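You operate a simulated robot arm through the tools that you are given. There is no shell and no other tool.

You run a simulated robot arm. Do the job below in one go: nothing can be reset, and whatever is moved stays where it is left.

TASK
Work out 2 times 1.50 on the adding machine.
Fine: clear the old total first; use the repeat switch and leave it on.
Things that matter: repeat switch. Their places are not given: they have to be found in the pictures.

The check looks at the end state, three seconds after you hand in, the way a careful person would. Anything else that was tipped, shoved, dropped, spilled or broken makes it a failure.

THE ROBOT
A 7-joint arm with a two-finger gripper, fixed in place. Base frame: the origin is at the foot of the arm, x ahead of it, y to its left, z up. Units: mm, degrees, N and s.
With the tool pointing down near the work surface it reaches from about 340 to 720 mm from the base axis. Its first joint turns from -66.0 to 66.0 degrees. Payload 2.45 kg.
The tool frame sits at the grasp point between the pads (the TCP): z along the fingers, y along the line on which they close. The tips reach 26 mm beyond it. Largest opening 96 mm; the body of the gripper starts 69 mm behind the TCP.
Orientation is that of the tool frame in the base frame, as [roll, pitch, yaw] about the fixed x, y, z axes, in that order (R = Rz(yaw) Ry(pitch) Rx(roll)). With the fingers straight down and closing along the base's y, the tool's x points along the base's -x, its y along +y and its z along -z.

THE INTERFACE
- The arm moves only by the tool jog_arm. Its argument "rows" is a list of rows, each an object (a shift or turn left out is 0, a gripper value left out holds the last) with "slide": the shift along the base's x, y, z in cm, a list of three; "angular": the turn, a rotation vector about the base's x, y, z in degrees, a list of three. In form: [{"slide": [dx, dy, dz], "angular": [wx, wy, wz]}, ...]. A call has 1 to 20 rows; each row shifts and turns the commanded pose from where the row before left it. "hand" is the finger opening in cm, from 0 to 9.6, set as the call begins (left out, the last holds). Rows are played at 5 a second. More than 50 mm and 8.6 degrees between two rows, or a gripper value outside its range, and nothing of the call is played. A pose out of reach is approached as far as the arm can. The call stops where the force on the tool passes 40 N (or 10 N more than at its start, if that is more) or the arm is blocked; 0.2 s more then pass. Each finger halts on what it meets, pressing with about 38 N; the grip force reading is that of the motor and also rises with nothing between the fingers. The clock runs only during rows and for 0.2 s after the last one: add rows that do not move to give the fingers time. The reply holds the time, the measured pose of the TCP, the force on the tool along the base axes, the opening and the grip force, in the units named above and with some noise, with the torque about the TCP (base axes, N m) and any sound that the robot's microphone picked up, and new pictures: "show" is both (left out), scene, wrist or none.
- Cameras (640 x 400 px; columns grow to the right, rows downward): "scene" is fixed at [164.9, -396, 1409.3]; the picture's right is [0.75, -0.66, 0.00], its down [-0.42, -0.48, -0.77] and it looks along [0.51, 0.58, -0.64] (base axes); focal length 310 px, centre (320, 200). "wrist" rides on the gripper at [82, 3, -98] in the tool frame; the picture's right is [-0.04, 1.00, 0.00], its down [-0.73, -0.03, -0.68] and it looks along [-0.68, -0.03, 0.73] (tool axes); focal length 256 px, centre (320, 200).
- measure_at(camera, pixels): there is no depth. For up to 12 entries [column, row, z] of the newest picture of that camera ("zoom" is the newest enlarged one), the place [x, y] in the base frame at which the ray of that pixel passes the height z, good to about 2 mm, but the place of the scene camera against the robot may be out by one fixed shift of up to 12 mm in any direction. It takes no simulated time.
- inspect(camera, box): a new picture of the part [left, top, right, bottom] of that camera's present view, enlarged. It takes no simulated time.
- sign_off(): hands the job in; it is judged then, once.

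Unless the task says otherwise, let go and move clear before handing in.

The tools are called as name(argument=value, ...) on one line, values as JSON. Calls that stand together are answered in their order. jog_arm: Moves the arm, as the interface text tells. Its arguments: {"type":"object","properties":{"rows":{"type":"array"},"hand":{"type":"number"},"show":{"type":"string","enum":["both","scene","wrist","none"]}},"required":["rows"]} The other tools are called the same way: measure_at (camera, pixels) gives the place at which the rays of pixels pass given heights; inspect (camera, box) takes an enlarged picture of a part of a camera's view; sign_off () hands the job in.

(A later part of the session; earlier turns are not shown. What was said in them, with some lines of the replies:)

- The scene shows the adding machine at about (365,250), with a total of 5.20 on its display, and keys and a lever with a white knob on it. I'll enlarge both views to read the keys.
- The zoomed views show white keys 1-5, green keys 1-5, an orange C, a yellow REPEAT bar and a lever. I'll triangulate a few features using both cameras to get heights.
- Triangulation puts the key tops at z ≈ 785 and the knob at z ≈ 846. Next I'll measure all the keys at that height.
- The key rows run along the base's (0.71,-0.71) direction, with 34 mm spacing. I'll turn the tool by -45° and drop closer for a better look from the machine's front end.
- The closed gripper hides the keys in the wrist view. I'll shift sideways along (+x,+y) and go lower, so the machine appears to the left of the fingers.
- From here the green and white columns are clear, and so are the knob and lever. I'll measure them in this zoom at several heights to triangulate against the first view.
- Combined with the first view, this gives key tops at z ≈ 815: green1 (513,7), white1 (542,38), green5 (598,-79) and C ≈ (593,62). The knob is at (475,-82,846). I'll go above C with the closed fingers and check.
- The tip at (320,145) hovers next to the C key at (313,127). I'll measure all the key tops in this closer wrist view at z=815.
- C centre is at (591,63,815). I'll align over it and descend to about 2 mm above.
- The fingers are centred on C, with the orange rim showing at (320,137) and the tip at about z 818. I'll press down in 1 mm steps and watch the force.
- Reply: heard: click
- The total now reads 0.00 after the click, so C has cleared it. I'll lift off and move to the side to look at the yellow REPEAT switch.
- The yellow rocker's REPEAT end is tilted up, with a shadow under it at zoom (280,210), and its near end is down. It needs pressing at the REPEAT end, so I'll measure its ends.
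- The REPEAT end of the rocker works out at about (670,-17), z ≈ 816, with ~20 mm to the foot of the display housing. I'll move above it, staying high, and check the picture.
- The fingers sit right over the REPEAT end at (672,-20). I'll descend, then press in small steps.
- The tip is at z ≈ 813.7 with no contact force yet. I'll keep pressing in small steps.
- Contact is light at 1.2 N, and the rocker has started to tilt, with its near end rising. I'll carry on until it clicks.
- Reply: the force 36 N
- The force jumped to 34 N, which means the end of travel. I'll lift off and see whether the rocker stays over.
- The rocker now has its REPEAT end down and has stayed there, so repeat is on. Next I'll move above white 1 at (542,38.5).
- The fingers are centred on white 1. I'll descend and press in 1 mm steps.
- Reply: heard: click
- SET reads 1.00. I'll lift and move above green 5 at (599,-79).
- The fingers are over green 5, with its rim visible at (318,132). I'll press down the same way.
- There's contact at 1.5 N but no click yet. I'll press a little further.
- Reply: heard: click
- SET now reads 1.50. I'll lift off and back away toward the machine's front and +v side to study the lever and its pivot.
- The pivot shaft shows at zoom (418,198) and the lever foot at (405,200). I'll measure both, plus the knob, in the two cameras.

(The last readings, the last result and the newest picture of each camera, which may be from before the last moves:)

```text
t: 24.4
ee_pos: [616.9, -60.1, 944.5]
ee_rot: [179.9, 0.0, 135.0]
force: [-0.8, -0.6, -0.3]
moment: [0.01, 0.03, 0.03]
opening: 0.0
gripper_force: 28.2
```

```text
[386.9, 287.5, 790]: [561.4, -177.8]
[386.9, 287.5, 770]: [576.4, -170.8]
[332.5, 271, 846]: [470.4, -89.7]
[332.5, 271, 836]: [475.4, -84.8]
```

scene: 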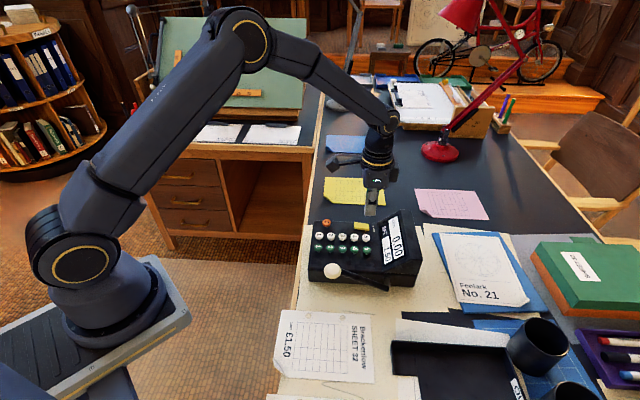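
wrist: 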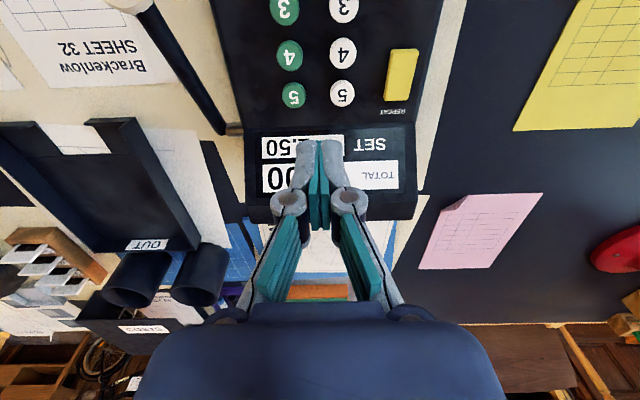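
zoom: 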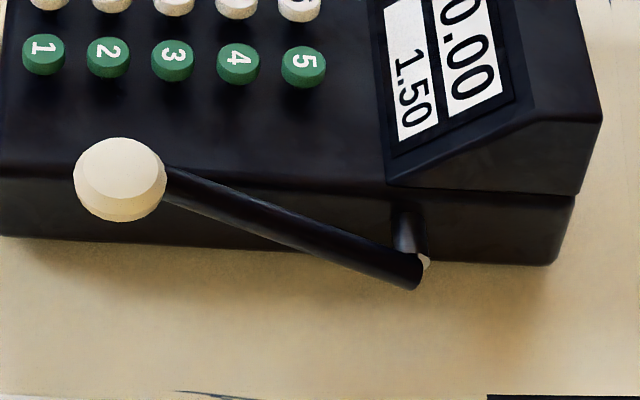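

The pivot is at about (575,-170,781) and the knob at about (475,-83,846), so the lever sits roughly 26° above horizontal, pointing at the operator. I'll go above the knob and look before trying a downward pull.

jog_arm(rows=[{"slide": [-3.5, -0.6, 0]}, {"slide": [-3.5, -0.6, 0]}, {"slide": [-3.5, -0.6, 0]}, {"slide": [-3.5, -0.5, -1]}, {"slide": [0, 0, -1.5]}, {}, {}])

inspect(camera="wrist", box=[220, 60, 420, 220])

inspect(camera="scene", box=[290, 210, 440, 310])

```text
t: 26.0
ee_pos: [476.9, -83.4, 919.6]
ee_rot: [180.0, 0.0, 135.1]
force: [1.0, -0.7, -0.1]
moment: [0.0, -0.01, 0.01]
opening: 0.2
gripper_force: 29.0
```

scene: 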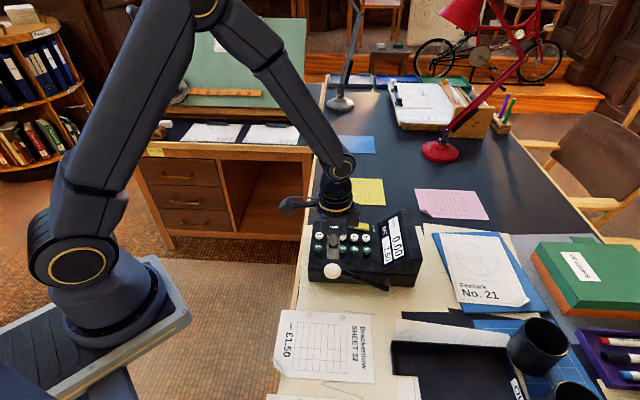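
wrist: 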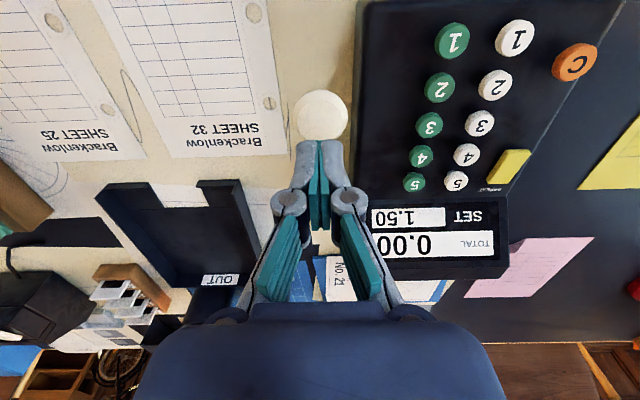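

```text
2.50 times, centred on (320, 140) of wrist
```

zoom: 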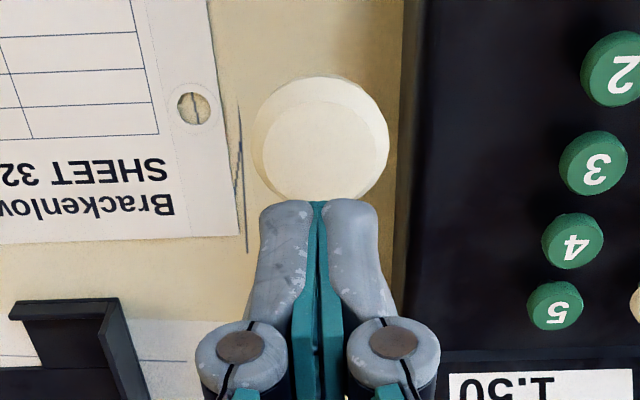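

```text
4.00 times, centred on (365, 260) of scene
```

zoom: 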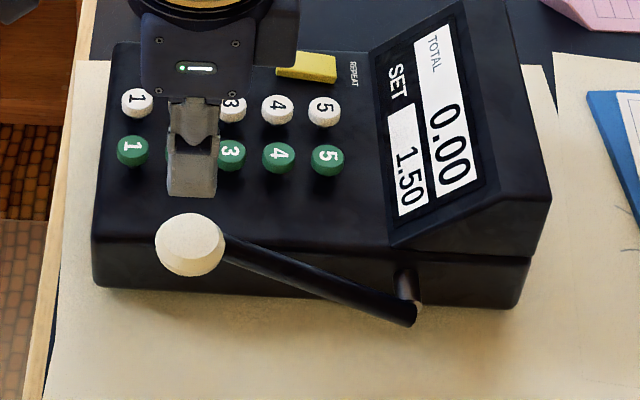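

The knob at (320,116) is a large rounded cap. I'll measure its outline and centre from this viewpoint.

measure_at(camera="wrist", pixels=[[320, 115, 846], [320, 115, 856], [294, 115, 846], [347, 115, 846], [320, 90, 846], [323, 115, 860], [352, 100, 805], [345, 180, 805]])

```text
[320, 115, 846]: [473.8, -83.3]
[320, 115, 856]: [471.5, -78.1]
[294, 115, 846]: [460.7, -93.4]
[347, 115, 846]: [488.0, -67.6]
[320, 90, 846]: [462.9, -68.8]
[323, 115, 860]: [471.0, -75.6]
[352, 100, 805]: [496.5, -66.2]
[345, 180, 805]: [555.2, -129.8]
```

The knob is ~37 mm across, centred at (474.5,-82.5,846), and only ~5 mm from the machine's side, so I'll push from above rather than grip. I'll descend to contact and probe whether it yields.

jog_arm(rows=[{"slide": [-0.2, 0.1, -1.2]}, {"slide": [0, 0, -1.0]}, {"slide": [0, 0, -0.3]}, {"slide": [0, 0, -0.2]}, {"slide": [0, 0, -0.2]}, {"slide": [0, 0, -0.2]}, {"slide": [0, 0, -0.2]}])

inspect(camera="scene", box=[290, 210, 440, 310])

```text
t: 27.6
ee_pos: [475.6, -80.5, 885.9]
ee_rot: [180.0, 0.0, 134.9]
force: [0.2, 0.0, 0.0]
moment: [0.01, 0.0, 0.02]
opening: 0.0
gripper_force: 28.0
```

scene: 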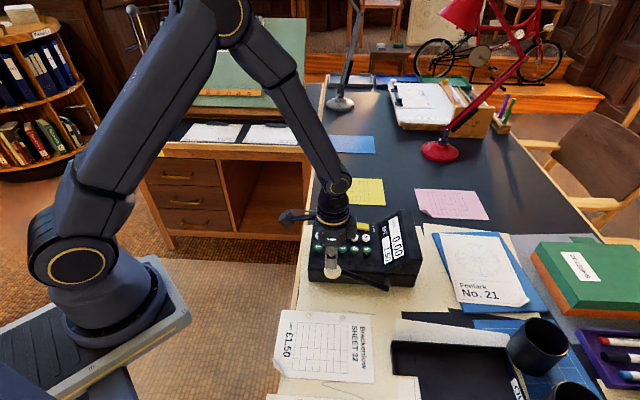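
wrist: 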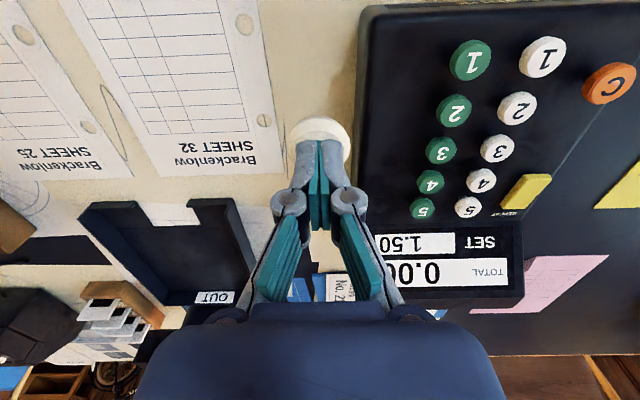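

```text
4.00 times, centred on (365, 260) of scene
```

zoom: 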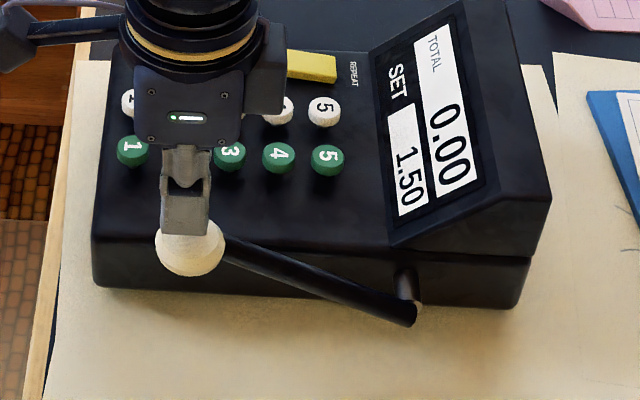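

The tip at z 860 is over the knob with no force yet. I'll nudge slightly outward and keep descending.

jog_arm(rows=[{"slide": [-0.1, -0.15, -0.2]}, {"slide": [0, 0, -0.2]}, {"slide": [0, 0, -0.2]}, {"slide": [0, 0, -0.2]}, {}], show="none")

inspect(camera="scene", box=[290, 210, 440, 310])

```text
t: 28.8
ee_pos: [473.8, -81.2, 877.1]
ee_rot: [-179.9, 0.0, 135.0]
force: [-0.2, 0.4, -0.1]
moment: [-0.01, 0.01, 0.03]
opening: 0.0
gripper_force: 28.4
```

```text
4.00 times, centred on (365, 260) of scene
```

zoom: 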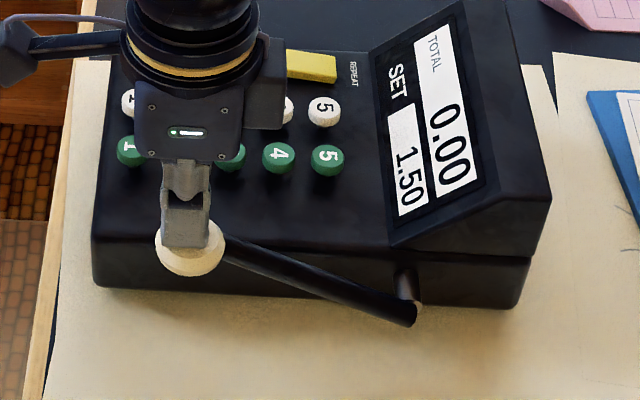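

There's still no contact with the tip at z 851, so the knob top is lower than I reckoned. I'll continue downward gently.

jog_arm(rows=[{"slide": [0, 0, -0.2]}, {"slide": [0, 0, -0.2]}, {"slide": [0, 0, -0.2]}, {"slide": [0, 0, -0.2]}, {}], show="wrist")

inspect(camera="scene", box=[290, 210, 440, 310])

```text
t: 30.0
ee_pos: [474.0, -81.6, 870.0]
ee_rot: [179.9, 0.0, 135.0]
force: [-0.9, 0.4, 2.5]
moment: [0.03, 0.02, 0.02]
opening: 6.0
gripper_force: 28.3
```

wrist: 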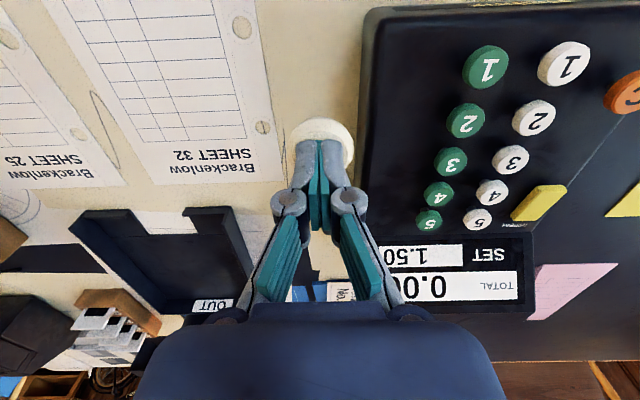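

```text
4.00 times, centred on (365, 260) of scene
```

zoom: 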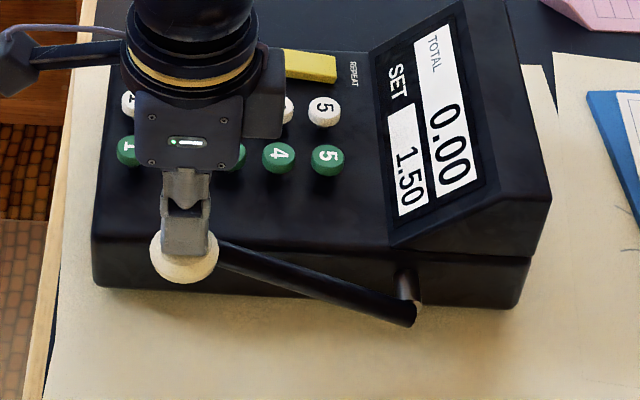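

Contact at 2.5 N, and the lever is moving down easily: the knob has dropped from zoom (190,243) to (183,255). I'll keep pulling down along the arc.

jog_arm(rows=[{"slide": [-0.06, 0.06, -0.3]}, {"slide": [-0.06, 0.06, -0.3]}, {"slide": [-0.05, 0.05, -0.3]}, {"slide": [-0.04, 0.04, -0.3]}, {"slide": [-0.03, 0.03, -0.3]}, {}], show="wrist")

inspect(camera="scene", box=[290, 210, 440, 310])

```text
t: 31.4
ee_pos: [473.4, -77.7, 856.8]
ee_rot: [-180.0, 0.0, 135.1]
force: [1.0, -0.8, 1.8]
moment: [-0.08, -0.02, 0.0]
opening: 6.0
gripper_force: 29.0
```

wrist: 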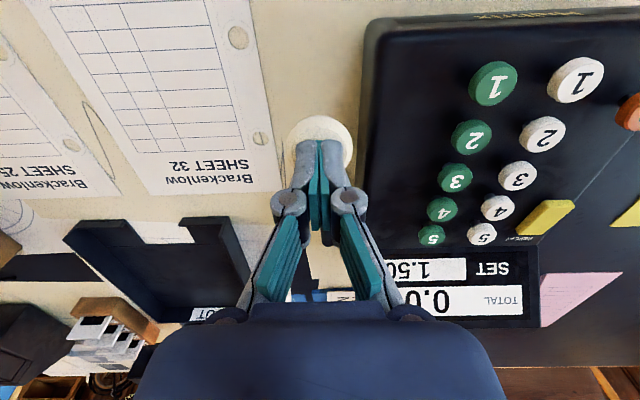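

```text
4.00 times, centred on (365, 260) of scene
```

zoom: 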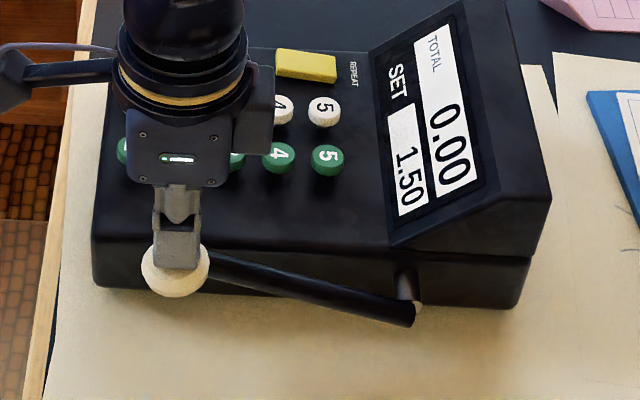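

The lever follows at 1.8 N, with no click yet. I'll keep pulling down, adding a slight outward correction.

jog_arm(rows=[{"slide": [-0.08, 0.0, -0.3]}, {"slide": [-0.08, 0.0, -0.3]}, {"slide": [-0.04, 0.02, -0.3]}, {"slide": [-0.02, 0.02, -0.3]}, {"slide": [-0.02, 0.02, -0.3]}, {}], show="wrist")

inspect(camera="scene", box=[290, 210, 440, 310])

```text
t: 32.8
ee_pos: [469.5, -78.5, 839.7]
ee_rot: [180.0, 0.1, 134.9]
force: [-1.0, 1.8, 3.6]
moment: [0.0, 0.0, -0.02]
opening: 5.9
gripper_force: 28.7
```

wrist: 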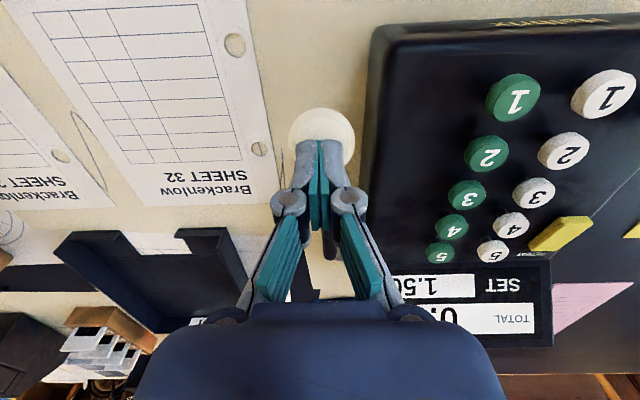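

```text
4.00 times, centred on (365, 260) of scene
```

zoom: 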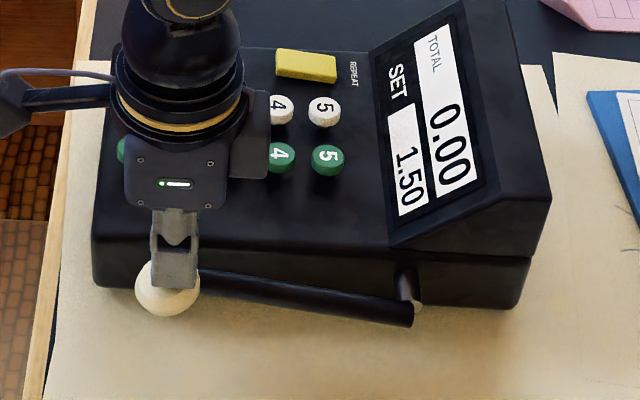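

Force is 3.6 N and the lever is getting close to horizontal. The ball's centre is a bit forward of my fingertip, so I'll shift slightly toward it as I keep pressing.

jog_arm(rows=[{"slide": [-0.12, 0.08, -0.3]}, {"slide": [-0.1, 0.08, -0.3]}, {"slide": [-0.05, 0.05, -0.3]}, {"slide": [0, 0, -0.3]}, {"slide": [0, 0, -0.3]}, {}], show="wrist")

inspect(camera="scene", box=[290, 210, 440, 310])

```text
t: 34.2
ee_pos: [466.1, -76.5, 824.2]
ee_rot: [-180.0, -0.1, 135.0]
force: [-1.3, 2.5, 4.1]
moment: [0.0, -0.02, 0.05]
opening: 0.1
gripper_force: 28.5
```

wrist: 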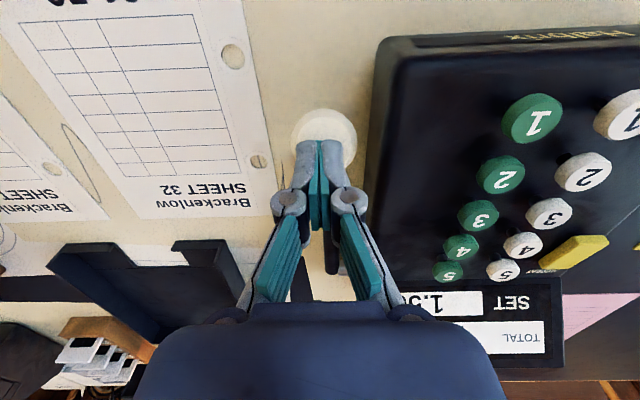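

```text
4.00 times, centred on (365, 260) of scene
```

zoom: 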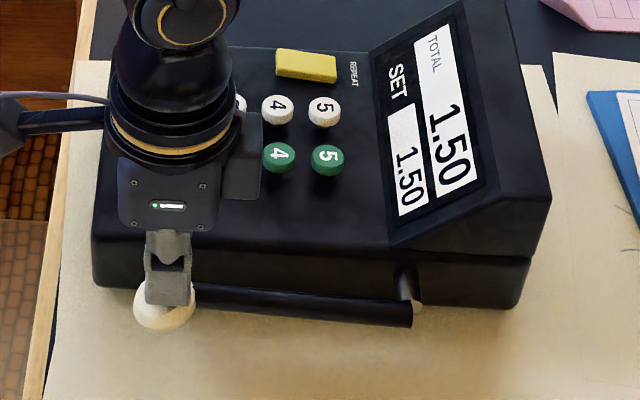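

TOTAL is now 1.50, and SET stayed at 1.50 thanks to repeat. I'll raise slowly along the reverse arc and see whether the lever springs back.

jog_arm(rows=[{"slide": [0, 0, 0.4]}, {"slide": [0.05, -0.05, 0.4]}, {"slide": [0.1, -0.1, 0.4]}, {"slide": [0.12, -0.1, 0.4]}, {"slide": [0.1, -0.06, 0.4]}, {"slide": [0.1, -0.06, 0.4]}, {"slide": [0.1, -0.05, 0.4]}, {"slide": [0.1, -0.05, 0.4]}, {"slide": [0.08, -0.05, 0.4]}, {"slide": [0.05, -0.05, 0.4]}, {"slide": [0, 0, 0.5]}, {"slide": [0, 0, 0.5]}, {"slide": [0, 0, 1]}, {}], show="wrist")

inspect(camera="scene", box=[290, 210, 440, 310])

```text
t: 37.2
ee_pos: [475.0, -81.3, 885.1]
ee_rot: [-180.0, 0.0, 135.1]
force: [0.1, -0.8, -0.3]
moment: [0.05, -0.01, 0.01]
opening: 0.2
gripper_force: 28.4
```

wrist: 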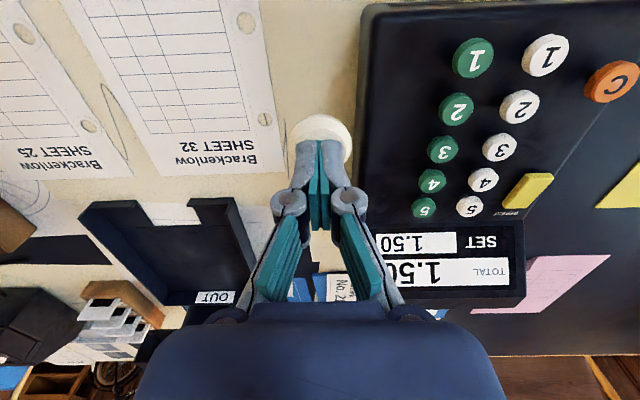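

```text
4.00 times, centred on (365, 260) of scene
```

zoom: 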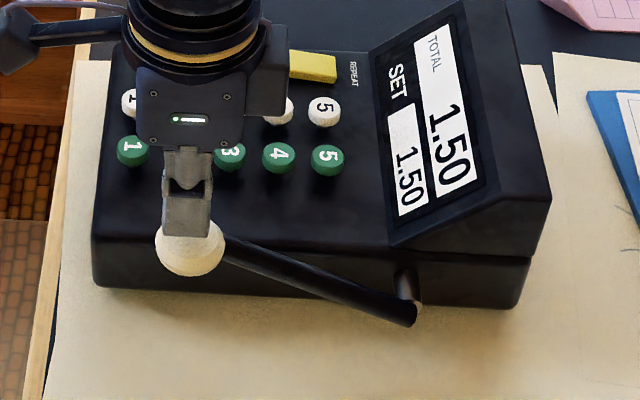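

The lever has sprung back to rest and TOTAL holds 1.50. I'll make the second pull along the same path.

jog_arm(rows=[{"slide": [0, 0, -0.5]}, {"slide": [0, 0, -0.5]}, {"slide": [-0.05, 0.02, -0.4]}, {"slide": [-0.06, 0.06, -0.3]}, {"slide": [-0.06, 0.06, -0.3]}, {"slide": [-0.05, 0.03, -0.3]}, {"slide": [-0.05, 0.03, -0.3]}, {"slide": [-0.08, 0.02, -0.3]}, {"slide": [-0.08, 0.02, -0.3]}, {"slide": [-0.08, 0.02, -0.3]}, {"slide": [-0.08, 0.04, -0.3]}, {"slide": [-0.1, 0.06, -0.3]}, {"slide": [-0.1, 0.06, -0.3]}, {"slide": [-0.05, 0.05, -0.3]}, {"slide": [0, 0, -0.3]}, {"slide": [0, 0, -0.3]}, {"slide": [0, 0, -0.3]}, {}], show="wrist")

inspect(camera="scene", box=[290, 210, 440, 310])

```text
t: 41.0
ee_pos: [466.7, -78.0, 829.3]
ee_rot: [180.0, 0.1, 135.0]
force: [-1.4, 2.3, 3.9]
moment: [-0.01, 0.01, 0.03]
opening: 0.0
gripper_force: 28.6
```

wrist: 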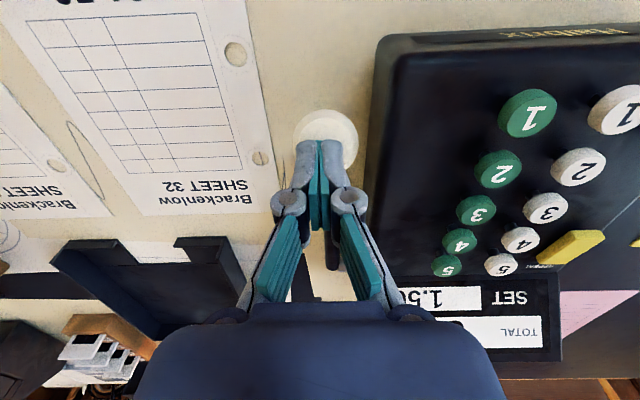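

```text
4.00 times, centred on (365, 260) of scene
```

zoom: 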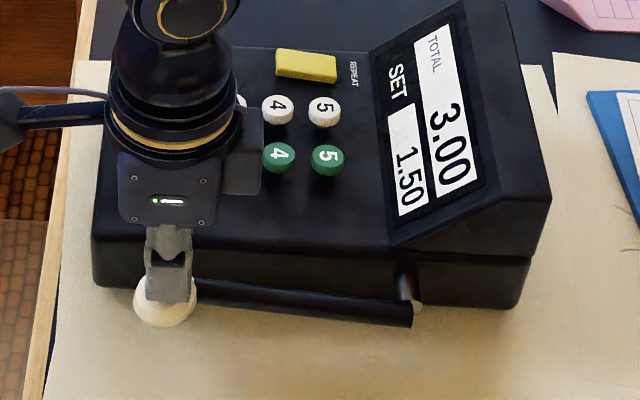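

TOTAL reads 3.00 and SET 1.50, with the repeat rocker still on. I'll let the lever rise back slowly, then retreat up and clear.

jog_arm(rows=[{"slide": [0, 0, 0.4]}, {"slide": [0.05, -0.03, 0.4]}, {"slide": [0.1, -0.06, 0.4]}, {"slide": [0.1, -0.06, 0.4]}, {"slide": [0.1, -0.05, 0.4]}, {"slide": [0.1, -0.05, 0.4]}, {"slide": [0.1, -0.05, 0.4]}, {"slide": [0.1, -0.05, 0.4]}, {"slide": [0.05, -0.05, 0.4]}, {"slide": [0, 0, 0.4]}, {"slide": [0, 0, 1]}, {"slide": [0, 0, 2]}, {"slide": [0, 0, 4]}, {"slide": [0, 0, 4]}, {"slide": [-2, 2, 3]}, {"slide": [-2, 2, 3]}, {}, {}])

inspect(camera="scene", box=[290, 200, 440, 300])

```text
t: 44.8
ee_pos: [431.1, -41.1, 1038.3]
ee_rot: [-179.9, 0.1, 135.0]
force: [0.2, 0.6, -0.3]
moment: [0.01, 0.01, 0.02]
opening: 0.0
gripper_force: 28.0
```

scene: 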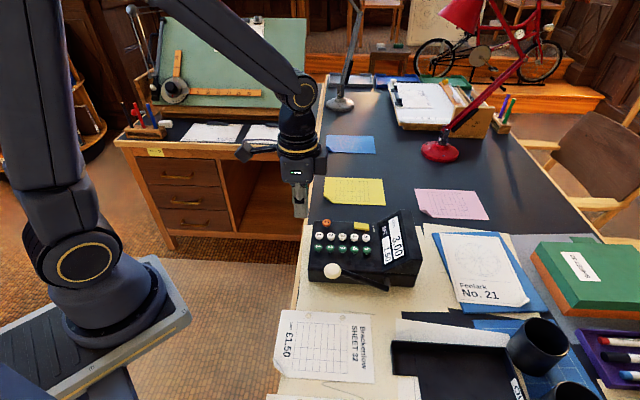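
wrist: 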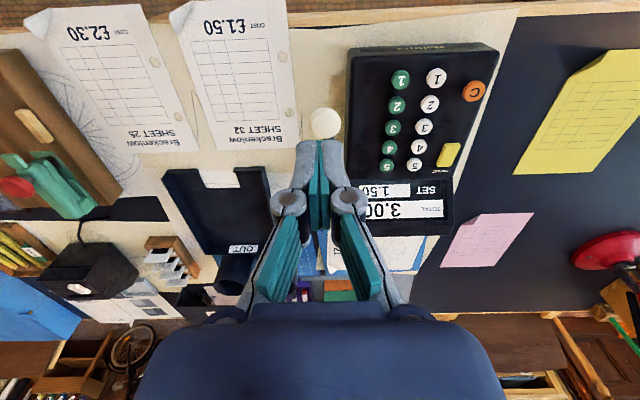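

```text
4.00 times, centred on (365, 250) of scene
```

zoom: 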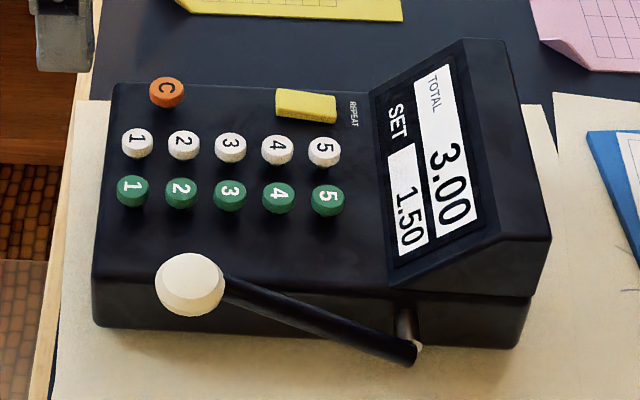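

The final picture shows TOTAL 3.00 and SET 1.50. The repeat rocker is down at its REPEAT end, the lever is back at rest, and the arm is clear with nothing disturbed, so I'm handing in.

sign_off()

```text
The job is handed in.
```

The adding machine now shows TOTAL 3.00, which is 2 times 1.50, and I've handed the job in. I don't have the check's result.

- **Clearing:** pressing C took the old total of 5.20 down to 0.00 before anything was added.
- **Repeat switch:** I pressed the REPEAT end of the yellow rocker down, and it was still on at the end.
- **Adding:** I set 1.50 with white 1 and green 5, then pulled the lever twice. SET stayed at 1.50 throughout.

The lever sprang back to its rest position and the arm is clear of the machine. Nothing else on the desk looked disturbed in the last pictures.
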